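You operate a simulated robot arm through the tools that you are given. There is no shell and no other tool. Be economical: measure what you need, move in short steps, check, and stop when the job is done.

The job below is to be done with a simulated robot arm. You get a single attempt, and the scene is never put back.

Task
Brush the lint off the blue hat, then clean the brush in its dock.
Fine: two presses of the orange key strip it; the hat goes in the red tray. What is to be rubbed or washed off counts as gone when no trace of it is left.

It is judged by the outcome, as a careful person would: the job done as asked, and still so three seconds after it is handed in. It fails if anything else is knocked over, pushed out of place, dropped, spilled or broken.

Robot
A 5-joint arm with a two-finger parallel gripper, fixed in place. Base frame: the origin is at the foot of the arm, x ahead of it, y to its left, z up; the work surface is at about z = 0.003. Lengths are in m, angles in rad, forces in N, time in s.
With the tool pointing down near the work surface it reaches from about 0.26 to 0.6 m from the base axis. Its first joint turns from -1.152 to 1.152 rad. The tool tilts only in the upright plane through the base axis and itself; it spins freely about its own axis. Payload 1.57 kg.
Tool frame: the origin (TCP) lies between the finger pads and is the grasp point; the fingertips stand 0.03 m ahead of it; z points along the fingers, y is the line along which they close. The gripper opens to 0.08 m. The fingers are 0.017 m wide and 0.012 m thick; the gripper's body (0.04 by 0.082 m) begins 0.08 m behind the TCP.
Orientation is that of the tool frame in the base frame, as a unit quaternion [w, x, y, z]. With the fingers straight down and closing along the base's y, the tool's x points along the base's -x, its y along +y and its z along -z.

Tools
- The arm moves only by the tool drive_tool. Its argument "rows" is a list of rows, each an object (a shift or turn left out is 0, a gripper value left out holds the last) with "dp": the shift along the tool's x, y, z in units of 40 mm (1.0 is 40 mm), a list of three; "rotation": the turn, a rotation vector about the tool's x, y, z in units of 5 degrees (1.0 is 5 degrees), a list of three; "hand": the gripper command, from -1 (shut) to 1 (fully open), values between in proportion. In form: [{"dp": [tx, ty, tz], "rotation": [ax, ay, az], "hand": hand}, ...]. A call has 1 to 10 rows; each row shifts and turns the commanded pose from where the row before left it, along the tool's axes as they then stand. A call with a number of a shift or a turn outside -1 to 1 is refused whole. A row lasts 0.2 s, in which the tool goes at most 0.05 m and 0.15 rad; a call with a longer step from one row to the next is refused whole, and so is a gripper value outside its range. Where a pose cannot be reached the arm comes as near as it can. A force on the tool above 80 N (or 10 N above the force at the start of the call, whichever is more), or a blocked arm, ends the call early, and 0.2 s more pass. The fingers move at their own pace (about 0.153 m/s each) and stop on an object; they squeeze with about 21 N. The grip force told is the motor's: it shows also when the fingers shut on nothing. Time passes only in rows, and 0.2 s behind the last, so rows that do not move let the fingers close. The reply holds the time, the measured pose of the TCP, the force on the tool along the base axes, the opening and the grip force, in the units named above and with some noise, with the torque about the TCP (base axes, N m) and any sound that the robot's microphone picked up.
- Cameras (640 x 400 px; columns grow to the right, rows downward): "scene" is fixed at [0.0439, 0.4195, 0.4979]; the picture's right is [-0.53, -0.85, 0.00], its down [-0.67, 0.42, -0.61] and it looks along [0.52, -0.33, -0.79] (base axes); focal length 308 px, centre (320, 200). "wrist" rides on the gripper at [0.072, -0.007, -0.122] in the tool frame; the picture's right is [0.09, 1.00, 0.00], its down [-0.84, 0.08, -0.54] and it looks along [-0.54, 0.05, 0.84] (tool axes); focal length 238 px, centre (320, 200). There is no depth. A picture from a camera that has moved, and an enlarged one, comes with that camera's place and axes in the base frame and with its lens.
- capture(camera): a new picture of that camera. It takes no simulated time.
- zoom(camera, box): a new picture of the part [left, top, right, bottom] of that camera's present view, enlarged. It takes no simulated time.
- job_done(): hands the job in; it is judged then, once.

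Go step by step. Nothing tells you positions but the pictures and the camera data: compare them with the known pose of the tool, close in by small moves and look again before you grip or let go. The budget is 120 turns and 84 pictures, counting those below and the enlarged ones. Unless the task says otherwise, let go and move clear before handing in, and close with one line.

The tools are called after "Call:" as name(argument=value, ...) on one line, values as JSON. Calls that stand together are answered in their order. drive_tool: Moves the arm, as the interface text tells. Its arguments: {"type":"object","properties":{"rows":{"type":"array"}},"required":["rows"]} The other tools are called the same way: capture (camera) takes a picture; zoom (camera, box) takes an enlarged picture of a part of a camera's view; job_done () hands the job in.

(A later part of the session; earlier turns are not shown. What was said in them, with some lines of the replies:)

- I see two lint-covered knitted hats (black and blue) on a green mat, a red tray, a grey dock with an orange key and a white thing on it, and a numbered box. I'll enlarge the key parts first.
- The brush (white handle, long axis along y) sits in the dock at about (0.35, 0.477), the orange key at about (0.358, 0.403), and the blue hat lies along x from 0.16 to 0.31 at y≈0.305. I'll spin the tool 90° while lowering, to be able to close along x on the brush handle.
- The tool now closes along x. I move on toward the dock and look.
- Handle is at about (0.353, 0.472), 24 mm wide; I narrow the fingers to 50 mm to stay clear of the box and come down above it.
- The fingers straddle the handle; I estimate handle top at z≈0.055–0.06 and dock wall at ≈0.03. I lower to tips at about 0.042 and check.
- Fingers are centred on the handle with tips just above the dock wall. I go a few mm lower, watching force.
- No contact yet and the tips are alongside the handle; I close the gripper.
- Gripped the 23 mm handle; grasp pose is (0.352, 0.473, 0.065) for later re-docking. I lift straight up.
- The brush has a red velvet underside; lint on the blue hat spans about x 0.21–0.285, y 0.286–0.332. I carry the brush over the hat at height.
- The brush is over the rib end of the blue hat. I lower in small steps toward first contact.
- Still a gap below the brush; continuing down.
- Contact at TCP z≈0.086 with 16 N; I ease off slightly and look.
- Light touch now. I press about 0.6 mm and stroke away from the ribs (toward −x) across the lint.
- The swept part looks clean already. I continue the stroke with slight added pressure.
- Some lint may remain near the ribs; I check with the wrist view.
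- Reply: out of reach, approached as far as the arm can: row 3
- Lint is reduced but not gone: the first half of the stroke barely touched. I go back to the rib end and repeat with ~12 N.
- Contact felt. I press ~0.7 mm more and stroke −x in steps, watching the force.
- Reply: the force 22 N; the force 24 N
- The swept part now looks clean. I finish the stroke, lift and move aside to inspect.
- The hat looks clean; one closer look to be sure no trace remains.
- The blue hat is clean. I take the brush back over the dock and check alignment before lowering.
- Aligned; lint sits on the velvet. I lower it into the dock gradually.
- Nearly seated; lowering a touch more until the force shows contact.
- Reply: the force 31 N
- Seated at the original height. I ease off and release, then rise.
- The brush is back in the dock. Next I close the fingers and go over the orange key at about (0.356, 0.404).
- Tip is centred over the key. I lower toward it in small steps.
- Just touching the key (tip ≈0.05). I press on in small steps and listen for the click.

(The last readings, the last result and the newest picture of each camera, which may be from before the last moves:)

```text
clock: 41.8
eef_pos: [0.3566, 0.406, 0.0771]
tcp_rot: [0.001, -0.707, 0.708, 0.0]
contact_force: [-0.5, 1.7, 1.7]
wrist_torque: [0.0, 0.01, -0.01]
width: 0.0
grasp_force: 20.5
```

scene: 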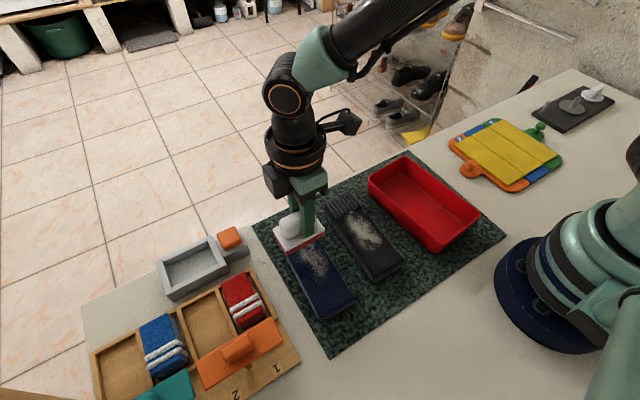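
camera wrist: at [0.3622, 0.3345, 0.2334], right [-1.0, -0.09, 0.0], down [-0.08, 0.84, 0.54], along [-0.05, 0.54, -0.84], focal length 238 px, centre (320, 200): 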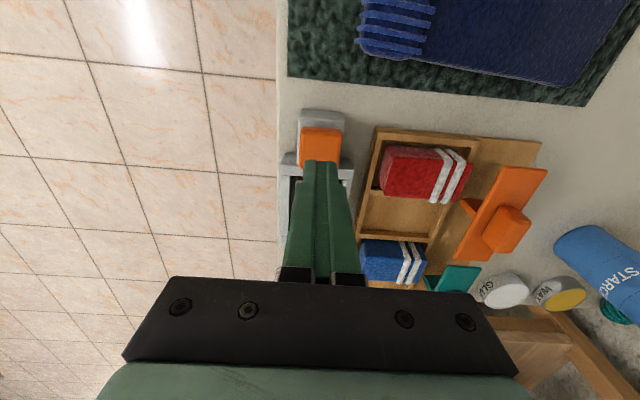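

Call:
drive_tool(rows=[{"dp": [0, 0, 0.05]}, {}])

Call:
drive_tool(rows=[{"dp": [0, 0, 0.05]}, {}])

Call:
drive_tool(rows=[{"dp": [0, 0, 0.05]}, {}])

```text
clock: 42.4
eef_pos: [0.3563, 0.4046, 0.075]
tcp_rot: [-0.001, -0.706, 0.708, 0.0]
contact_force: [1.4, -0.5, 3.3]
wrist_torque: [-0.03, 0.0, 0.0]
width: 0.0
grasp_force: 20.9
heard: click
```

```text
clock: 43.0
eef_pos: [0.3571, 0.4057, 0.0736]
tcp_rot: [0.001, 0.707, -0.707, 0.0]
contact_force: [-1.8, -0.4, 2.9]
wrist_torque: [-0.01, 0.06, -0.03]
width: 0.0
grasp_force: 21.1
```

```text
clock: 43.6
eef_pos: [0.3573, 0.4063, 0.072]
tcp_rot: [0.001, -0.707, 0.707, 0.0]
contact_force: [1.9, -1.0, 4.0]
wrist_torque: [-0.06, -0.05, 0.03]
width: 0.0001
grasp_force: 20.7
```

One click heard. I release fully, then press a second time.

Call:
drive_tool(rows=[{"dp": [0, 0, -0.4]}, {"dp": [0, 0, -0.1]}, {}, {}])

Call:
drive_tool(rows=[{"dp": [0, 0, 0.15]}, {"dp": [0, 0, 0.12]}, {"dp": [0, 0, 0.12]}, {"dp": [0, 0, 0.07]}, {}])

```text
clock: 44.6
eef_pos: [0.3562, 0.4047, 0.0897]
tcp_rot: [0.001, -0.707, 0.707, 0.0]
contact_force: [-0.7, 0.8, -0.1]
wrist_torque: [0.02, 0.02, 0.0]
width: 0.0002
grasp_force: 20.6
```

```text
clock: 45.8
eef_pos: [0.3569, 0.4058, 0.0736]
tcp_rot: [0.0, 0.707, -0.707, -0.001]
contact_force: [1.4, 0.7, 3.0]
wrist_torque: [0.04, -0.02, 0.0]
width: 0.0
grasp_force: 21.0
heard: click
```

Second click heard. I rise and look at the brush edge in the dock.

Call:
drive_tool(rows=[{"dp": [0, 0, -0.5]}, {"dp": [0, 0, -0.9]}, {"dp": [0, 0, -0.6]}, {"dp": [-0.8, 0, 0]}, {"dp": [-0.4, 0, 0], "hand": 0.25}, {}])

Call:
zoom(camera="wrist", box=[260, 40, 380, 140])

Call:
zoom(camera="scene", box=[140, 210, 260, 310])

```text
clock: 47.2
eef_pos: [0.3568, 0.4544, 0.1528]
tcp_rot: [0.001, -0.707, 0.707, 0.0]
contact_force: [-0.1, -1.1, 1.3]
wrist_torque: [-0.01, -0.02, -0.01]
width: 0.05
grasp_force: 0.1
```

```text
4.00 times, centred on (320, 90) of wrist
camera zoom: at [0.3641, 0.3823, 0.2728], right [-1.0, -0.09, 0.0], down [-0.08, 0.84, 0.54], along [-0.05, 0.54, -0.84], focal length 953 px, centre (320, 640)
```

zoom: 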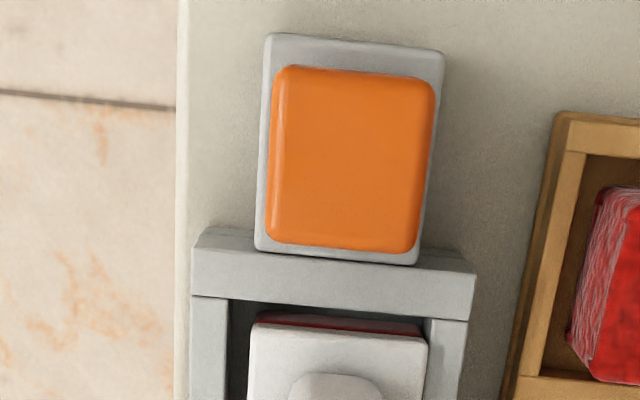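

```text
4.00 times, centred on (200, 260) of scene
camera zoom: at [0.0439, 0.4195, 0.4979], right [-0.53, -0.85, 0.0], down [-0.67, 0.42, -0.61], along [0.52, -0.33, -0.79], focal length 1232 px, centre (800, -40)
```

zoom: 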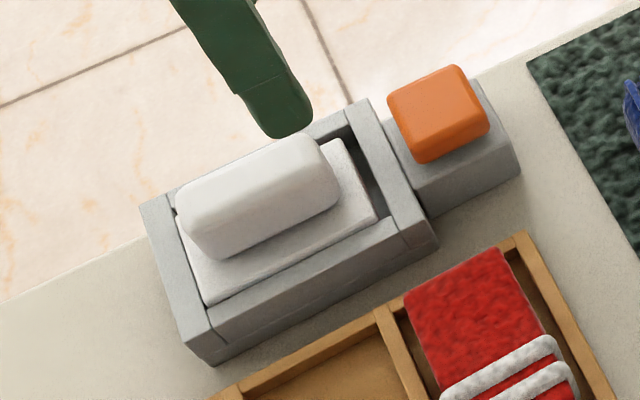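

Call:
drive_tool(rows=[{"dp": [0.6, 0, 0]}, {}])

Call:
zoom(camera="wrist", box=[285, 120, 365, 170])

```text
clock: 47.8
eef_pos: [0.356, 0.4293, 0.15]
tcp_rot: [0.0, -0.707, 0.707, 0.0]
contact_force: [0.0, 0.1, 0.3]
wrist_torque: [0.02, 0.0, 0.01]
width: 0.0502
grasp_force: 0.2
```

```text
8.00 times, centred on (325, 145) of wrist
camera zoom: at [0.3637, 0.3576, 0.2717], right [-1.0, -0.09, 0.0], down [-0.08, 0.84, 0.54], along [-0.05, 0.54, -0.84], focal length 1907 px, centre (280, 640)
```

zoom: 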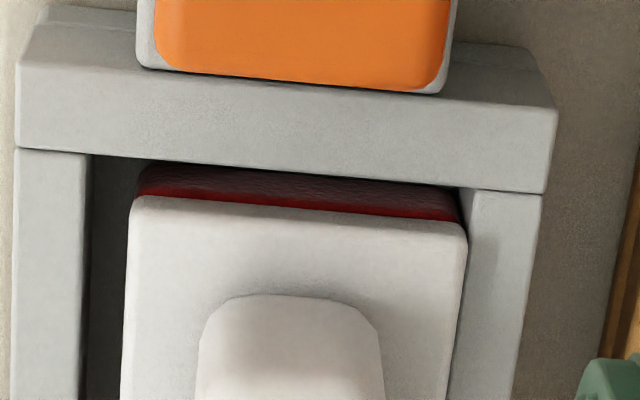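

The underside edge still shows a greyish band, and the brush sits ~4 mm off-centre in the dock, so stripping may not have worked. I'll regrip and lift it to check.

Call:
drive_tool(rows=[{"dp": [-0.8, 0.05, 0]}, {"dp": [-0.3, 0, 0.4]}, {"dp": [0, 0, 0.8]}, {"dp": [0, 0, 0.6]}, {"dp": [0, 0, 0.3]}, {}])

Call:
zoom(camera="wrist", box=[220, 40, 420, 200])

```text
clock: 49.2
eef_pos: [0.3541, 0.4748, 0.0697]
tcp_rot: [0.0, -0.707, 0.707, 0.0]
contact_force: [-0.8, 1.3, -0.3]
wrist_torque: [-0.01, -0.02, -0.01]
width: 0.0502
grasp_force: 0.2
```

```text
2.50 times, centred on (320, 120) of wrist
camera zoom: at [0.3608, 0.4019, 0.1902], right [-1.0, -0.09, 0.0], down [-0.08, 0.84, 0.54], along [-0.05, 0.54, -0.84], focal length 596 px, centre (320, 400)
```

zoom: 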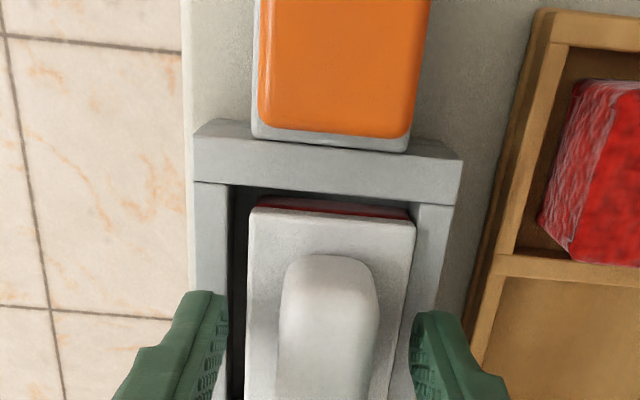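

Call:
drive_tool(rows=[{"dp": [0, 0.06, 0.1]}, {"hand": -1}, {}, {}])

Call:
drive_tool(rows=[{"dp": [0, 0, -0.4]}, {"dp": [0, 0, -0.8]}, {"dp": [0, 0, -0.8]}, {"dp": [0, 0, -0.5]}, {}])

Call:
zoom(camera="scene", box=[120, 200, 280, 300])

```text
clock: 50.2
eef_pos: [0.3523, 0.4724, 0.0638]
tcp_rot: [0.0, -0.706, 0.708, -0.001]
contact_force: [8.2, -2.6, -0.2]
wrist_torque: [-0.04, -0.27, -0.02]
width: 0.0234
grasp_force: 21.4
```

```text
clock: 51.4
eef_pos: [0.3519, 0.4747, 0.1643]
tcp_rot: [0.0, -0.707, 0.707, 0.0]
contact_force: [0.4, -0.1, -1.0]
wrist_torque: [-0.03, -0.01, 0.0]
width: 0.0234
grasp_force: 20.6
```

```text
4.00 times, centred on (200, 250) of scene
camera zoom: at [0.0439, 0.4195, 0.4979], right [-0.53, -0.85, 0.0], down [-0.67, 0.42, -0.61], along [0.52, -0.33, -0.79], focal length 1232 px, centre (800, 0)
```

zoom: 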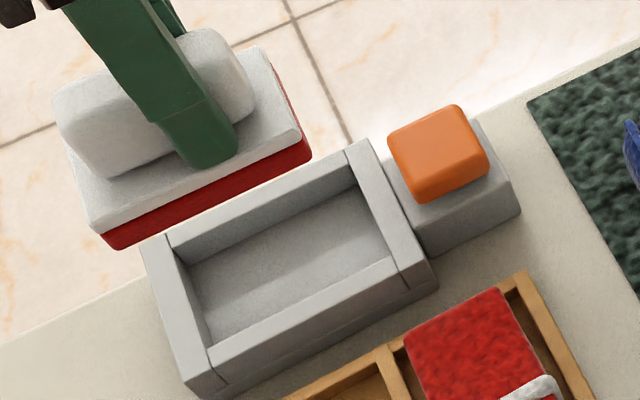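

The velvet is now clean red, so the stripping worked. I put the brush back, shifting ~3 mm toward +x and −y to centre it.

Call:
drive_tool(rows=[{"dp": [0.08, -0.08, 0.6]}, {"dp": [0, 0, 0.9]}, {"dp": [0, 0, 0.6]}, {}])

Call:
zoom(camera="wrist", box=[220, 40, 420, 200])

Call:
zoom(camera="scene", box=[120, 200, 280, 300])

```text
clock: 52.4
eef_pos: [0.3556, 0.471, 0.0779]
tcp_rot: [-0.001, -0.707, 0.707, 0.0]
contact_force: [-0.8, -0.4, -0.9]
wrist_torque: [-0.02, -0.03, -0.01]
width: 0.0232
grasp_force: 21.0
```

```text
2.50 times, centred on (320, 120) of wrist
camera zoom: at [0.3621, 0.3988, 0.2003], right [-1.0, -0.09, 0.0], down [-0.08, 0.84, 0.54], along [-0.05, 0.54, -0.84], focal length 596 px, centre (320, 400)
```

zoom: 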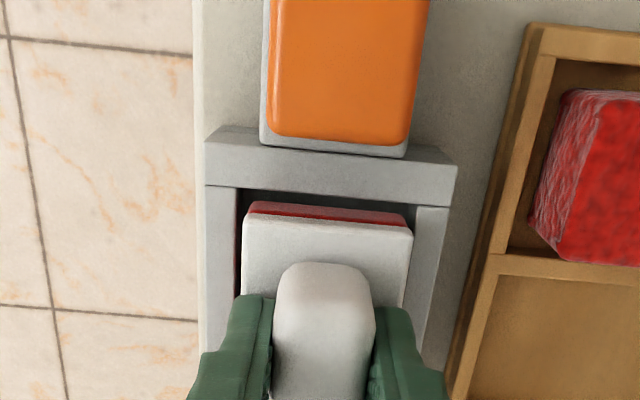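

```text
4.00 times, centred on (200, 250) of scene
camera zoom: at [0.0439, 0.4195, 0.4979], right [-0.53, -0.85, 0.0], down [-0.67, 0.42, -0.61], along [0.52, -0.33, -0.79], focal length 1232 px, centre (800, 0)
```

zoom: 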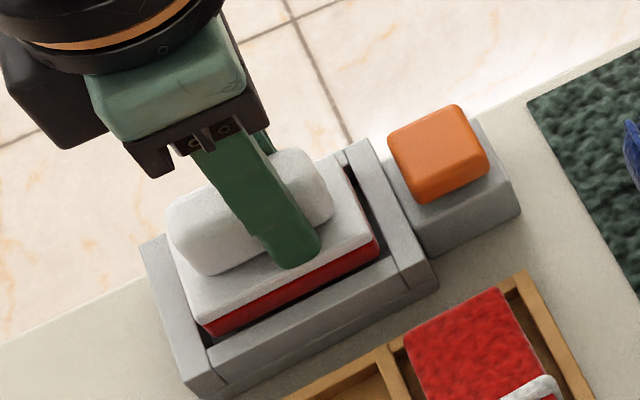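

Well aligned; lowering the rest.

Call:
drive_tool(rows=[{"dp": [0, 0, 0.12]}, {"dp": [0, 0, 0.12]}, {}])

Call:
drive_tool(rows=[{"dp": [0, 0, 0.05]}, {}])

Call:
drive_tool(rows=[{"dp": [0, 0, 0.04]}, {}])

```text
clock: 53.2
eef_pos: [0.3552, 0.4709, 0.0706]
tcp_rot: [0.0, 0.707, -0.707, 0.0]
contact_force: [0.3, 0.0, -1.0]
wrist_torque: [0.02, 0.0, 0.04]
width: 0.0231
grasp_force: 21.2
```

```text
clock: 53.8
eef_pos: [0.355, 0.4704, 0.0685]
tcp_rot: [0.001, 0.708, -0.707, 0.0]
contact_force: [-0.1, 0.1, -1.1]
wrist_torque: [0.01, 0.01, -0.01]
width: 0.0232
grasp_force: 20.7
```

```text
clock: 54.4
eef_pos: [0.3559, 0.4711, 0.0665]
tcp_rot: [0.0, -0.707, 0.708, 0.0]
contact_force: [-0.3, 0.4, -1.3]
wrist_torque: [-0.01, 0.03, -0.05]
width: 0.0229
grasp_force: 21.4
```

Call:
drive_tool(rows=[{"dp": [0, 0, 0.03]}, {}])

Call:
drive_tool(rows=[{"dp": [0, 0, 0.02]}, {}])

Call:
drive_tool(rows=[{"dp": [0, 0, 0.02]}, {}])

```text
clock: 55.0
eef_pos: [0.356, 0.4707, 0.0655]
tcp_rot: [0.001, 0.707, -0.707, 0.0]
contact_force: [0.7, 0.1, -1.0]
wrist_torque: [-0.04, 0.02, 0.0]
width: 0.0233
grasp_force: 21.0
```

```text
clock: 55.6
eef_pos: [0.3552, 0.4717, 0.065]
tcp_rot: [0.001, 0.707, -0.707, 0.0]
contact_force: [0.2, 0.0, -1.3]
wrist_torque: [-0.02, 0.01, -0.02]
width: 0.0231
grasp_force: 21.0
```

```text
clock: 56.2
eef_pos: [0.3561, 0.4711, 0.0653]
tcp_rot: [0.0, -0.707, 0.707, 0.0]
contact_force: [0.0, -0.7, 1.5]
wrist_torque: [-0.1, 0.03, -0.03]
width: 0.0232
grasp_force: 20.8
```

Just touching the dock floor; I release and rise.

Call:
drive_tool(rows=[{"hand": 0.25}, {}, {"dp": [0, 0, -0.6]}, {"dp": [0, 0, -0.9]}, {"dp": [0, 0, -0.9]}, {}])

Call:
zoom(camera="scene", box=[120, 200, 280, 300])

```text
clock: 57.6
eef_pos: [0.3551, 0.4708, 0.1594]
tcp_rot: [0.0, 0.707, -0.707, 0.0]
contact_force: [-0.4, 0.1, -0.6]
wrist_torque: [-0.03, 0.0, -0.02]
width: 0.0501
grasp_force: 0.2
```

```text
4.00 times, centred on (200, 250) of scene
camera zoom: at [0.0439, 0.4194, 0.4979], right [-0.53, -0.85, 0.0], down [-0.67, 0.42, -0.61], along [0.52, -0.33, -0.79], focal length 1232 px, centre (800, 0)
```

zoom: 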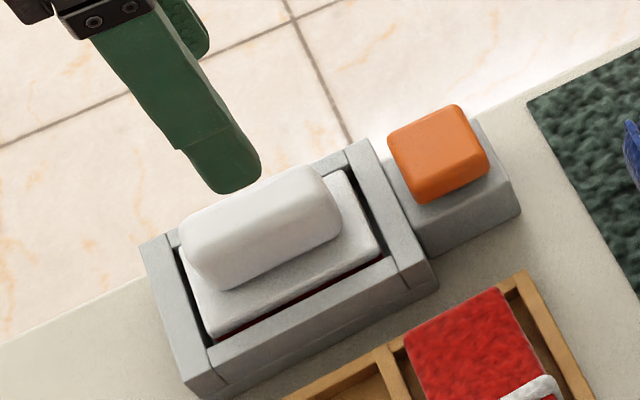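

The brush is back exactly as at the start, clean. Next I move above the blue hat and spin the tool back to close along y.

Call:
drive_tool(rows=[{"dp": [0.69, 0.5, -0.1], "hand": 1}, {"dp": [0.69, 0.5, -0.1]}, {"dp": [0.69, 0.5, -0.1]}, {"dp": [0.69, 0.5, -0.1]}, {"dp": [0.69, 0.5, -0.1]}, {"dp": [0.69, 0.5, -0.1]}, {"rotation": [0, 0, 1]}, {"rotation": [0, 0, 1]}, {"rotation": [0, 0, 1]}, {"rotation": [0, 0, 1]}])

Call:
drive_tool(rows=[{"rotation": [0, 0, 1]}, {"rotation": [0, 0, 1]}, {"rotation": [0, 0, 1]}, {"rotation": [0, 0, 1]}, {"rotation": [0, 0, 1]}, {"rotation": [0, 0, 1]}, {"rotation": [0, 0, 1]}, {"rotation": [0, 0, 1]}, {"rotation": [0, 0, 1]}, {"rotation": [0, 0, 1]}])

Call:
drive_tool(rows=[{"rotation": [0, 0, 1]}, {"rotation": [0, 0, 1]}, {"rotation": [0, 0, 1]}, {"rotation": [0, 0, 1]}, {}])

Call:
capture(camera="wrist")

Call:
capture(camera="scene")

```text
clock: 59.8
eef_pos: [0.235, 0.3056, 0.1856]
tcp_rot: [0.0, -0.573, 0.82, -0.001]
contact_force: [-0.3, 0.4, 0.3]
wrist_torque: [-0.01, 0.03, 0.05]
width: 0.0801
grasp_force: 0.1
```

```text
clock: 62.0
eef_pos: [0.2344, 0.3061, 0.1844]
tcp_rot: [0.0, -0.173, 0.985, -0.001]
contact_force: [-1.2, 0.5, -0.5]
wrist_torque: [0.02, 0.01, 0.02]
width: 0.0799
grasp_force: 0.1
```

```text
clock: 63.2
eef_pos: [0.2351, 0.3054, 0.1847]
tcp_rot: [0.0, 0.0, 1.0, 0.0]
contact_force: [0.1, 0.8, 0.0]
wrist_torque: [-0.01, 0.0, 0.01]
width: 0.0798
grasp_force: 0.1
```

```text
37 pictures are left
camera wrist: at [0.1634, 0.2987, 0.3059], right [-0.09, 1.0, 0.0], down [0.84, 0.08, 0.54], along [0.54, 0.05, -0.84], focal length 238 px, centre (320, 200)
```

wrist: 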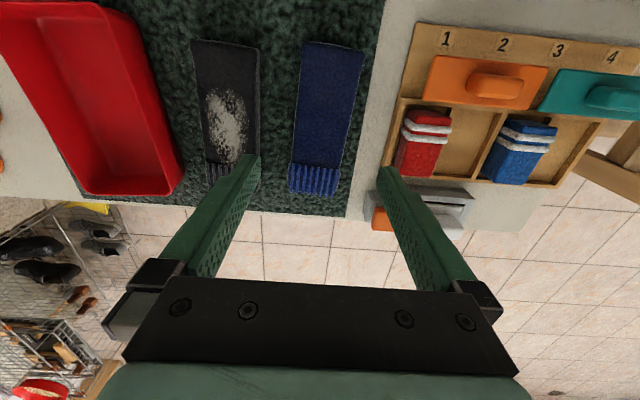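

```text
36 pictures are left
```

scene: 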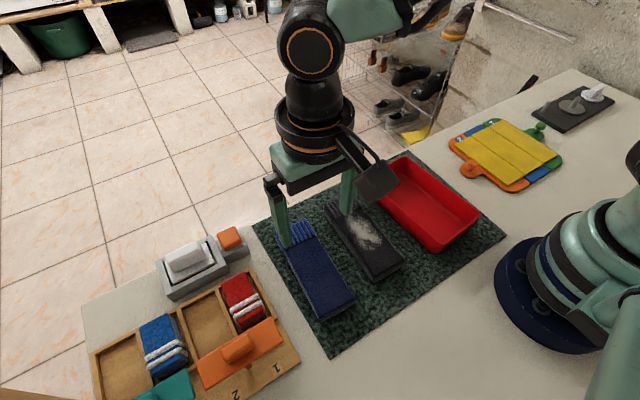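

The hat body is centred at about (0.235, 0.309), ~62 mm wide, yawed ~2°. I align and lower to just above hat height.

Call:
drive_tool(rows=[{"dp": [0, 0.09, 0], "rotation": [0, 0, 0.4]}, {"dp": [0, 0, 0.9]}, {"dp": [0, 0, 0.9]}, {"dp": [0, 0, 0.7]}, {}])

Call:
capture(camera="wrist")

Call:
zoom(camera="scene", box=[230, 170, 390, 340])

```text
clock: 64.4
eef_pos: [0.2351, 0.3074, 0.0855]
tcp_rot: [0.0, 0.018, 1.0, -0.001]
contact_force: [0.7, 0.2, 0.7]
wrist_torque: [-0.05, 0.01, -0.01]
width: 0.0799
grasp_force: 0.1
```

```text
35 pictures are left
camera wrist: at [0.1636, 0.3037, 0.2069], right [-0.06, 1.0, 0.0], down [0.84, 0.05, 0.54], along [0.54, 0.03, -0.84], focal length 238 px, centre (320, 200)
```

wrist: 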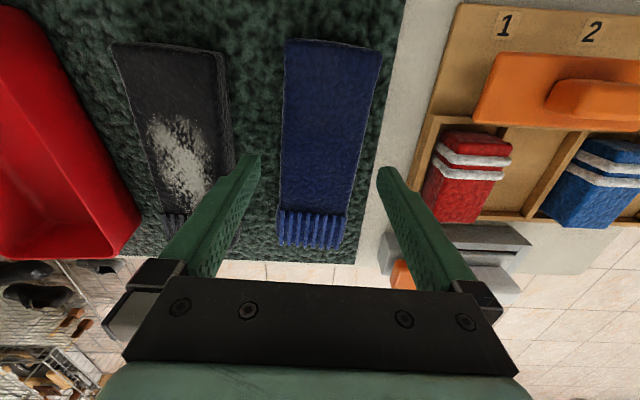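

```text
2.35 times, centred on (310, 255) of scene
camera zoom: at [0.0439, 0.4195, 0.4979], right [-0.53, -0.85, 0.0], down [-0.67, 0.42, -0.61], along [0.52, -0.33, -0.79], focal length 725 px, centre (344, 71)
```

zoom: 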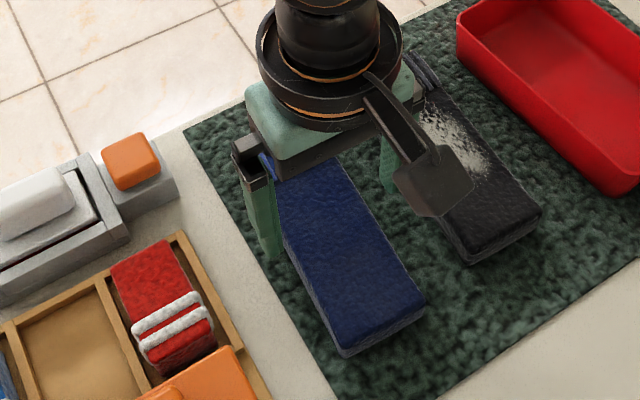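

Aligned within a millimetre or two. I lower the fingers alongside the hat.

Call:
drive_tool(rows=[{"dp": [0, 0.03, 0.4]}, {"dp": [0, 0, 0.3]}, {}])

Call:
drive_tool(rows=[{"dp": [0, 0, 0.15]}, {"dp": [0, 0, 0.12]}, {}])

Call:
capture(camera="wrist")

Call:
zoom(camera="scene", box=[230, 170, 390, 340])

```text
clock: 65.2
eef_pos: [0.2347, 0.31, 0.0572]
tcp_rot: [0.0, 0.018, 1.0, 0.0]
contact_force: [-0.1, 0.0, -0.6]
wrist_torque: [-0.04, -0.01, 0.01]
width: 0.0797
grasp_force: 0.0
```

```text
clock: 66.0
eef_pos: [0.2353, 0.3109, 0.0455]
tcp_rot: [0.0, 0.017, 1.0, 0.0]
contact_force: [-0.1, 0.2, -0.2]
wrist_torque: [-0.02, -0.05, 0.0]
width: 0.0802
grasp_force: 0.0
```

```text
33 pictures are left
camera wrist: at [0.1643, 0.3061, 0.1674], right [-0.06, 1.0, 0.0], down [0.84, 0.05, 0.54], along [0.54, 0.03, -0.84], focal length 238 px, centre (320, 200)
```

wrist: 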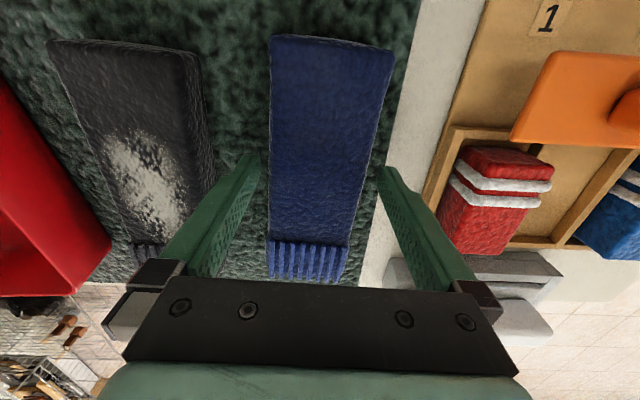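

```text
2.35 times, centred on (310, 255) of scene
camera zoom: at [0.0439, 0.4195, 0.4979], right [-0.53, -0.85, 0.0], down [-0.67, 0.42, -0.61], along [0.52, -0.33, -0.79], focal length 725 px, centre (344, 71)
```

zoom: 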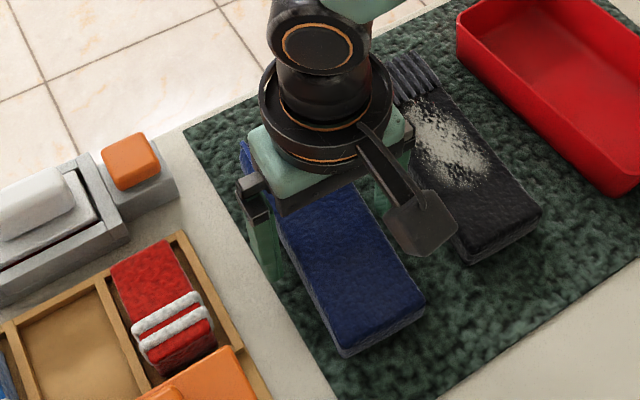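

The hat is straddled cleanly. I go 3 mm lower and close.

Call:
drive_tool(rows=[{"dp": [0, 0, 0.08]}, {}, {"hand": -1}, {}, {}])

Call:
drive_tool(rows=[{"dp": [0, 0, -0.3]}, {"dp": [0, 0, -0.4]}, {}])

Call:
capture(camera="scene")

```text
clock: 67.2
eef_pos: [0.2352, 0.3117, 0.0417]
tcp_rot: [0.0, 0.018, 1.0, 0.0]
contact_force: [0.4, 0.0, 0.8]
wrist_torque: [0.01, -0.02, -0.01]
width: 0.0644
grasp_force: 20.8
```

```text
clock: 68.0
eef_pos: [0.2355, 0.3101, 0.0696]
tcp_rot: [-0.001, 0.018, 1.0, 0.0]
contact_force: [-0.3, 0.0, -1.4]
wrist_torque: [0.02, -0.02, 0.01]
width: 0.0644
grasp_force: 20.6
```

```text
31 pictures are left
```

scene: 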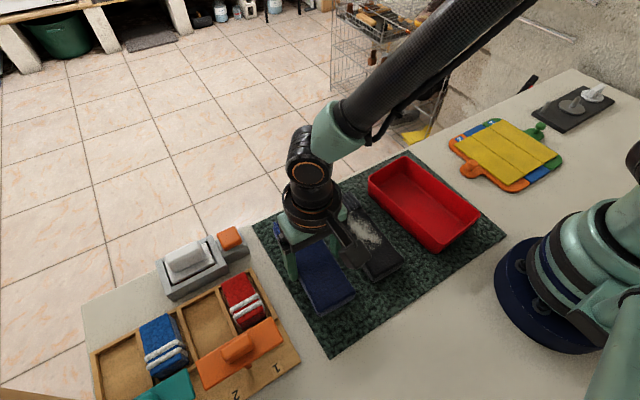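

Hat held (64 mm). I lift it well clear and carry it over the tray.

Call:
drive_tool(rows=[{"dp": [0, 0, -0.8]}, {"dp": [0, 0, -0.8]}, {"dp": [0, 0, -0.6]}, {"dp": [-0.05, -0.8, 0], "rotation": [0, 0, -0.4]}, {"dp": [-0.05, -0.8, 0]}, {"dp": [-0.05, -0.8, 0]}, {"dp": [-0.05, -0.8, 0]}, {"dp": [-0.05, -0.8, 0]}, {"dp": [-0.05, -0.8, 0]}, {}])

Call:
capture(camera="wrist")

Call:
capture(camera="scene")

```text
clock: 70.2
eef_pos: [0.247, 0.1183, 0.1594]
tcp_rot: [0.0, -0.001, 1.0, 0.0]
contact_force: [-0.6, 0.7, -1.3]
wrist_torque: [0.02, -0.02, -0.02]
width: 0.0642
grasp_force: 21.1
```

```text
30 pictures are left
camera wrist: at [0.1754, 0.1105, 0.281], right [-0.09, 1.0, 0.0], down [0.84, 0.08, 0.54], along [0.54, 0.05, -0.84], focal length 238 px, centre (320, 200)
```

wrist: 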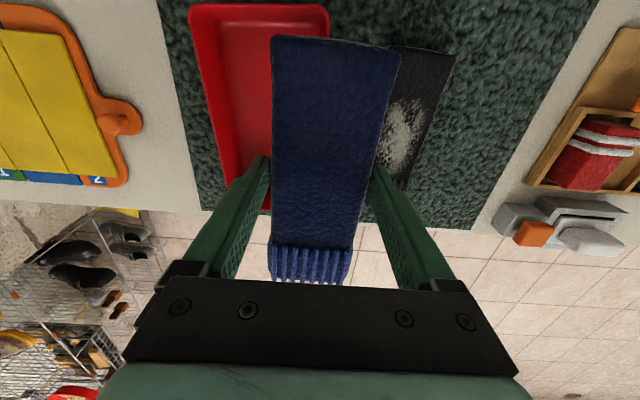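

```text
29 pictures are left
```

scene: 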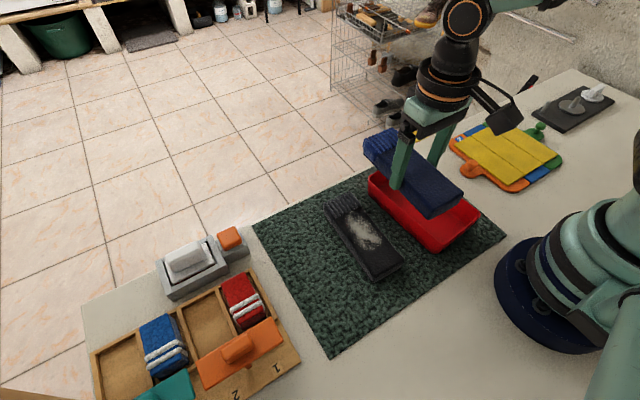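

Tray spans about x 0.155–0.345, y 0.005–0.115; hat is ~0.162 long. I centre it above the tray at TCP ≈(0.243, 0.061).

Call:
drive_tool(rows=[{"dp": [0.05, -0.72, 0]}, {"dp": [0.05, -0.72, 0]}, {}, {"dp": [0, 0, 0.7]}, {"dp": [0, 0, 0.5]}, {}])

Call:
capture(camera="wrist")

Call:
zoom(camera="scene", box=[330, 110, 510, 270])

```text
clock: 71.6
eef_pos: [0.241, 0.0609, 0.1115]
tcp_rot: [0.0, 0.0, 1.0, 0.0]
contact_force: [0.6, 0.1, -1.9]
wrist_torque: [0.01, 0.0, -0.01]
width: 0.0646
grasp_force: 21.4
```

```text
28 pictures are left
camera wrist: at [0.1702, 0.054, 0.2319], right [-0.09, 1.0, 0.0], down [0.84, 0.08, 0.54], along [0.54, 0.05, -0.84], focal length 238 px, centre (320, 200)
```

wrist: 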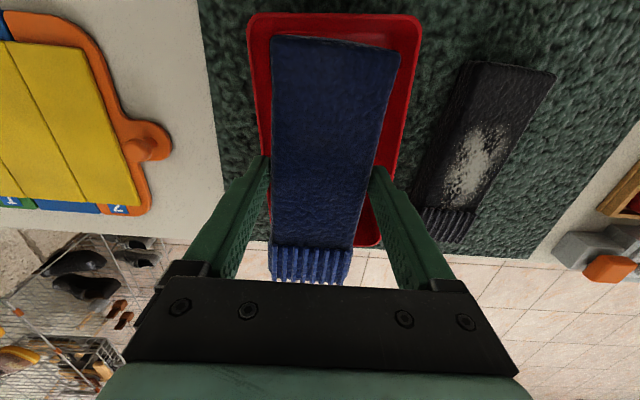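

```text
2.50 times, centred on (420, 190) of scene
camera zoom: at [0.0439, 0.4195, 0.4979], right [-0.53, -0.85, 0.0], down [-0.67, 0.42, -0.61], along [0.52, -0.33, -0.79], focal length 770 px, centre (70, 225)
```

zoom: 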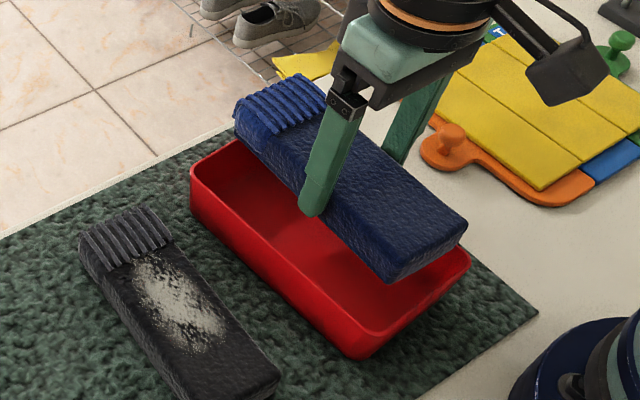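

Over the tray and reachable. I lower to just above the rim and re-check fit.

Call:
drive_tool(rows=[{"dp": [0, 0.06, 0.4]}, {"dp": [0, 0, 0.15]}, {}])

Call:
capture(camera="wrist")

Call:
zoom(camera="scene", box=[330, 110, 510, 270])

```text
clock: 72.4
eef_pos: [0.2424, 0.0645, 0.0893]
tcp_rot: [0.0, 0.0, 1.0, 0.0]
contact_force: [0.1, -0.2, -0.7]
wrist_torque: [0.01, 0.05, 0.01]
width: 0.0644
grasp_force: 21.2
```

```text
26 pictures are left
camera wrist: at [0.1709, 0.0569, 0.2105], right [-0.09, 1.0, 0.0], down [0.84, 0.08, 0.54], along [0.54, 0.05, -0.84], focal length 238 px, centre (320, 200)
```

wrist: 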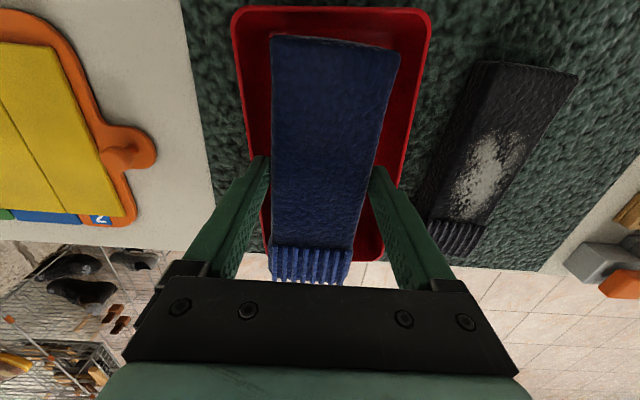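

```text
2.50 times, centred on (420, 190) of scene
camera zoom: at [0.0439, 0.4195, 0.4979], right [-0.53, -0.85, 0.0], down [-0.67, 0.42, -0.61], along [0.52, -0.33, -0.79], focal length 770 px, centre (70, 225)
```

zoom: 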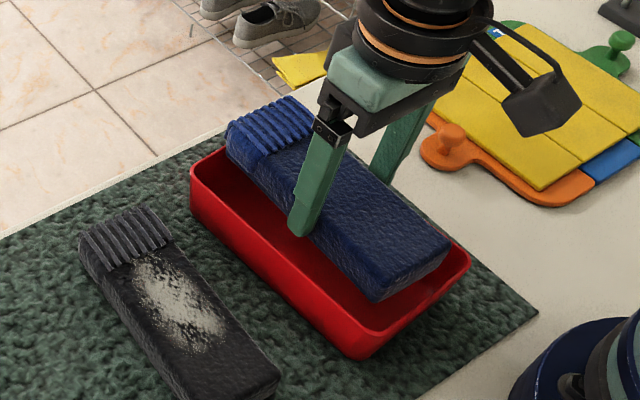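

Fit is fine lengthwise; the hat sits ~6 mm toward −y and ~2° off, so I correct that and lower into the tray in steps.

Call:
drive_tool(rows=[{"dp": [0, 0.14, 0], "rotation": [0, 0, 0.4]}, {"dp": [0, 0, 0.35]}, {"dp": [0, 0, 0.2]}, {}])

Call:
zoom(camera="scene", box=[330, 110, 510, 270])

```text
clock: 73.4
eef_pos: [0.2422, 0.07, 0.067]
tcp_rot: [0.0, 0.019, 1.0, -0.001]
contact_force: [-1.5, -0.6, -1.8]
wrist_torque: [-0.04, 0.1, 0.01]
width: 0.0646
grasp_force: 20.7
```

```text
2.50 times, centred on (420, 190) of scene
camera zoom: at [0.0439, 0.4195, 0.4979], right [-0.53, -0.85, 0.0], down [-0.67, 0.42, -0.61], along [0.52, -0.33, -0.79], focal length 770 px, centre (70, 225)
```

zoom: 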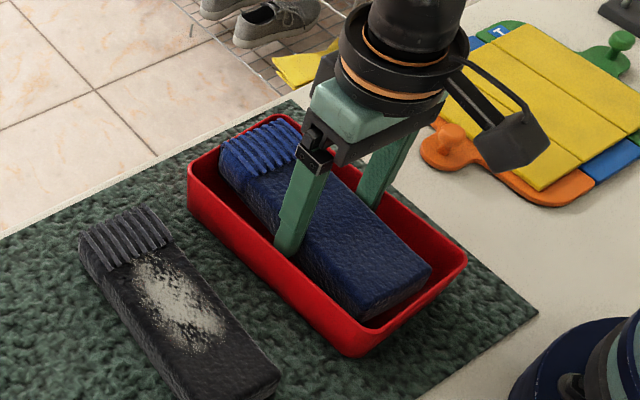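

Entering the tray; the rib end seems close to the far wall, so I back off 3 mm toward −x before lowering further.

Call:
drive_tool(rows=[{"dp": [0.08, 0, 0]}, {}])

Call:
zoom(camera="scene", box=[330, 110, 510, 270])

Call:
capture(camera="wrist")

```text
clock: 74.0
eef_pos: [0.2392, 0.0701, 0.0673]
tcp_rot: [-0.002, 0.017, 1.0, 0.0]
contact_force: [0.3, 0.5, -1.5]
wrist_torque: [0.01, 0.03, -0.01]
width: 0.0644
grasp_force: 21.4
```

```text
2.50 times, centred on (420, 190) of scene
camera zoom: at [0.0439, 0.4195, 0.4979], right [-0.53, -0.85, 0.0], down [-0.67, 0.42, -0.61], along [0.52, -0.33, -0.79], focal length 770 px, centre (70, 225)
```

zoom: 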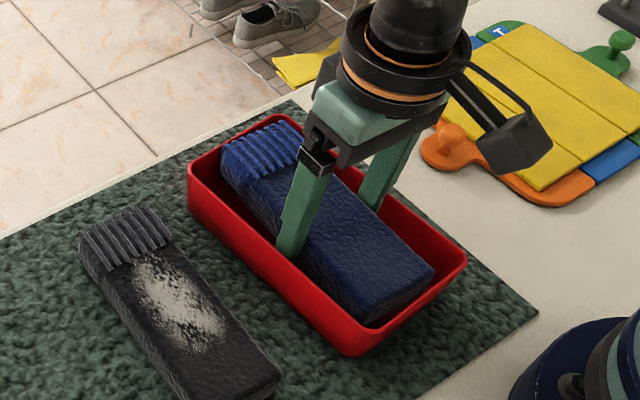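

```text
22 pictures are left
camera wrist: at [0.1685, 0.0657, 0.1882], right [-0.06, 1.0, 0.0], down [0.84, 0.05, 0.54], along [0.54, 0.03, -0.84], focal length 238 px, centre (320, 200)
```

wrist: 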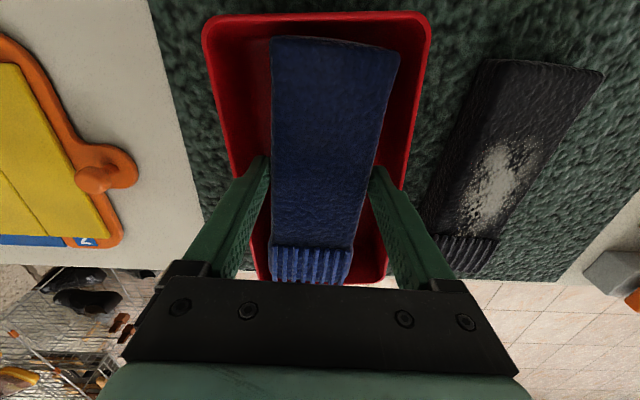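

No contact now, and everything is inside the rim. Lowering gently to the tray floor.

Call:
drive_tool(rows=[{"dp": [0, 0, 0.2]}, {"dp": [0, 0, 0.15]}, {}])

Call:
drive_tool(rows=[{"dp": [0, 0, 0.08]}, {}])

```text
clock: 74.8
eef_pos: [0.2396, 0.0692, 0.0519]
tcp_rot: [0.0, 0.018, 1.0, 0.001]
contact_force: [2.4, 0.7, 1.1]
wrist_torque: [-0.02, 0.04, 0.03]
width: 0.0647
grasp_force: 20.9
```

```text
clock: 75.4
eef_pos: [0.2389, 0.0692, 0.0499]
tcp_rot: [0.0, 0.019, 1.0, 0.0]
contact_force: [0.8, 0.1, -0.9]
wrist_torque: [0.01, -0.01, 0.0]
width: 0.0647
grasp_force: 20.7
```

Call:
drive_tool(rows=[{"dp": [-0.03, 0, 0.06]}, {}])

Call:
drive_tool(rows=[{"dp": [0, 0, 0.05]}, {}])

Call:
zoom(camera="scene", box=[330, 110, 510, 270])

```text
clock: 76.0
eef_pos: [0.2401, 0.0686, 0.0471]
tcp_rot: [-0.001, 0.017, 1.0, 0.0]
contact_force: [-0.8, 1.4, -1.4]
wrist_torque: [-0.03, 0.05, 0.0]
width: 0.0644
grasp_force: 20.9
```

```text
clock: 76.6
eef_pos: [0.24, 0.0685, 0.0455]
tcp_rot: [-0.001, 0.018, 1.0, 0.001]
contact_force: [-8.6, -2.4, 24.5]
wrist_torque: [-0.05, 0.25, -0.21]
width: 0.0645
grasp_force: 21.6
```

```text
2.50 times, centred on (420, 190) of scene
camera zoom: at [0.0438, 0.4194, 0.4979], right [-0.53, -0.85, 0.0], down [-0.67, 0.42, -0.61], along [0.52, -0.33, -0.79], focal length 770 px, centre (70, 225)
```

zoom: 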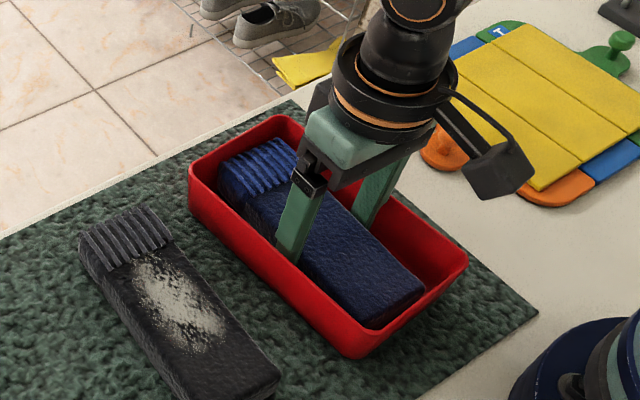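

Hat is on the floor, but the +y finger is close to the tray wall. I lift 4 mm, shift 7 mm toward −y, set down, and open only slightly.

Call:
drive_tool(rows=[{"dp": [0, 0, -0.11]}, {}, {"dp": [0, -0.1, 0]}, {"dp": [0, -0.08, 0]}, {}])

Call:
drive_tool(rows=[{"dp": [0, 0, 0.07]}, {}])

Call:
zoom(camera="scene", box=[330, 110, 510, 270])

Call:
capture(camera="wrist")

```text
clock: 77.8
eef_pos: [0.2409, 0.0605, 0.0504]
tcp_rot: [0.0, 0.018, 1.0, 0.001]
contact_force: [0.1, 1.2, -1.0]
wrist_torque: [0.03, -0.01, 0.01]
width: 0.0642
grasp_force: 20.9
```

```text
clock: 78.4
eef_pos: [0.2395, 0.0604, 0.0463]
tcp_rot: [-0.001, 0.018, 1.0, 0.0]
contact_force: [0.4, -0.2, -1.6]
wrist_torque: [0.02, -0.02, 0.02]
width: 0.0645
grasp_force: 20.9
```

```text
2.50 times, centred on (420, 190) of scene
camera zoom: at [0.0439, 0.4195, 0.4979], right [-0.53, -0.85, 0.0], down [-0.67, 0.42, -0.61], along [0.52, -0.33, -0.79], focal length 770 px, centre (70, 225)
```

zoom: 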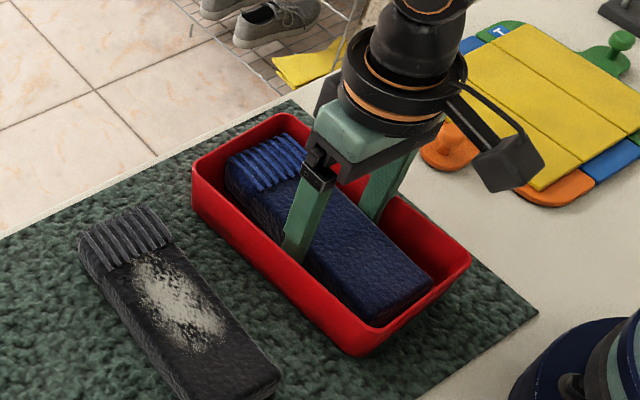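

```text
19 pictures are left
camera wrist: at [0.1686, 0.0569, 0.1678], right [-0.06, 1.0, 0.0], down [0.84, 0.05, 0.54], along [0.54, 0.03, -0.84], focal length 238 px, centre (320, 200)
```

wrist: 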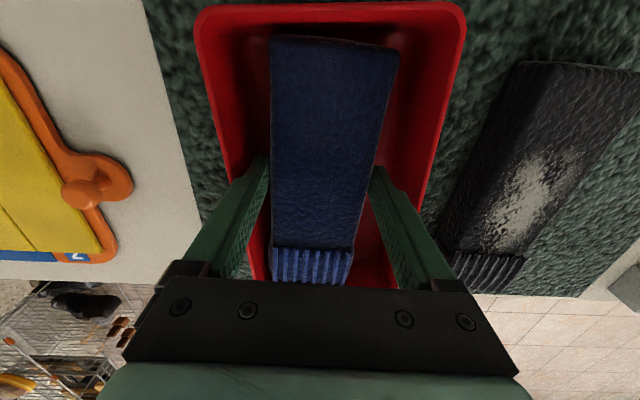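

The hat is nicely inside with clearance both sides. I set it down and open the fingers just ~2 mm per side, then rise.

Call:
drive_tool(rows=[{"dp": [0, 0, 0.025]}, {}, {"hand": 0.7}, {}])

Call:
drive_tool(rows=[{"dp": [0, 0, -0.15]}, {"dp": [0, 0, -0.3]}, {"dp": [0, 0, -0.5]}, {}])

Call:
zoom(camera="scene", box=[330, 110, 510, 270])

```text
clock: 79.4
eef_pos: [0.2393, 0.0625, 0.0454]
tcp_rot: [0.0, 0.017, 1.0, 0.0]
contact_force: [0.7, 1.4, 2.3]
wrist_torque: [0.06, 0.0, 0.01]
width: 0.0663
grasp_force: 0.1
```

```text
clock: 80.4
eef_pos: [0.2421, 0.064, 0.0843]
tcp_rot: [-0.001, 0.019, 1.0, 0.001]
contact_force: [0.1, -0.1, 0.5]
wrist_torque: [0.04, -0.03, -0.01]
width: 0.0677
grasp_force: 0.0
out of reach, approached as far as the arm can: row 3
```

```text
2.50 times, centred on (420, 190) of scene
camera zoom: at [0.0439, 0.4195, 0.4979], right [-0.53, -0.85, 0.0], down [-0.67, 0.42, -0.61], along [0.52, -0.33, -0.79], focal length 770 px, centre (70, 225)
```

zoom: 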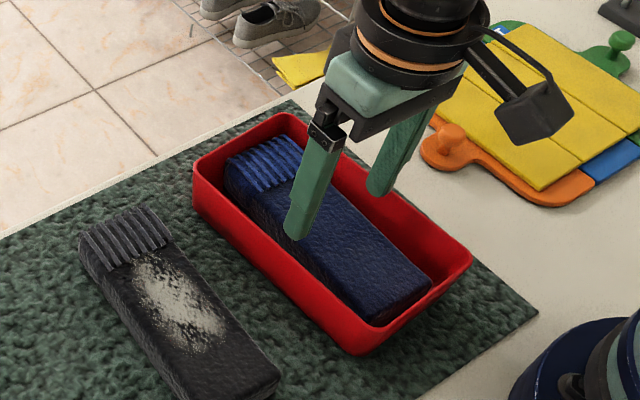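

The hat is released and flat in the tray. I rise clear, moving slightly outward, and do a last check.

Call:
drive_tool(rows=[{"dp": [-0.3, 0, -0.5]}, {"dp": [-0.5, 0, -0.8]}, {"dp": [-0.5, 0, -0.8]}, {"dp": [-0.3, 0.5, -0.8]}, {"dp": [0, 0.8, -0.2]}, {"dp": [0, 0.8, 0]}, {"dp": [0, 0.8, 0]}, {}])

Call:
capture(camera="scene")

Call:
capture(camera="wrist")

Call:
zoom(camera="scene", box=[360, 140, 490, 260])

```text
clock: 82.2
eef_pos: [0.3115, 0.1766, 0.2082]
tcp_rot: [0.001, 0.018, 1.0, 0.0]
contact_force: [1.0, -0.2, 0.8]
wrist_torque: [-0.01, 0.04, 0.03]
width: 0.0681
grasp_force: 0.1
```

```text
17 pictures are left
```

scene: 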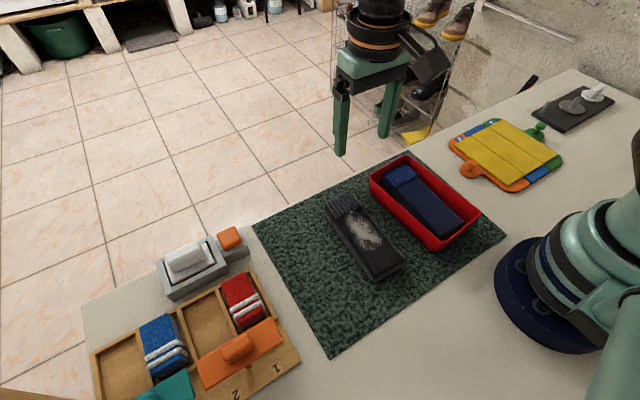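

```text
16 pictures are left
camera wrist: at [0.2398, 0.1728, 0.3288], right [-0.06, 1.0, 0.0], down [0.84, 0.05, 0.54], along [0.54, 0.03, -0.84], focal length 238 px, centre (320, 200)
```

wrist: 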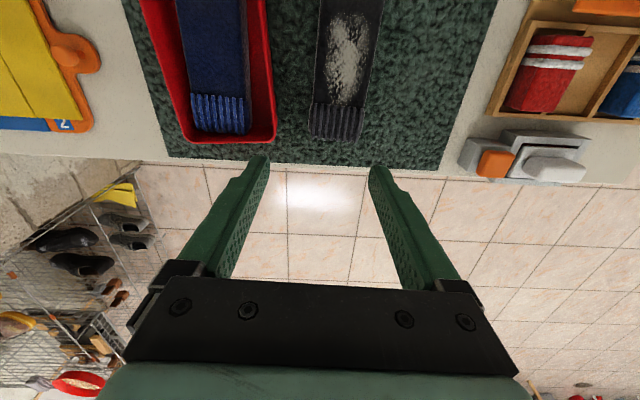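

```text
3.33 times, centred on (425, 200) of scene
camera zoom: at [0.0439, 0.4195, 0.4979], right [-0.53, -0.85, 0.0], down [-0.67, 0.42, -0.61], along [0.52, -0.33, -0.79], focal length 1027 px, centre (-30, 200)
```

zoom: 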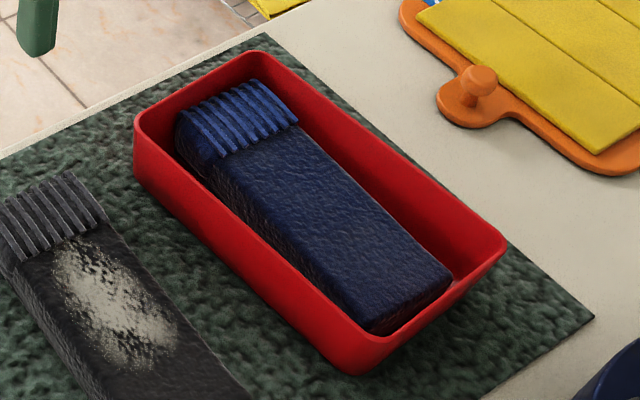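

The clean blue hat lies flat in the red tray and the stripped brush is in its dock. Apart from the tray, which shifted a millimetre or two, nothing else has moved, so I hand in.

Call:
job_done()

```text
The job is handed in.
```

The blue hat is brushed clean and in the red tray, and the brush, stripped with two presses of the orange key, is back in its dock; the tray was nudged a millimetre or two as the hat went in.
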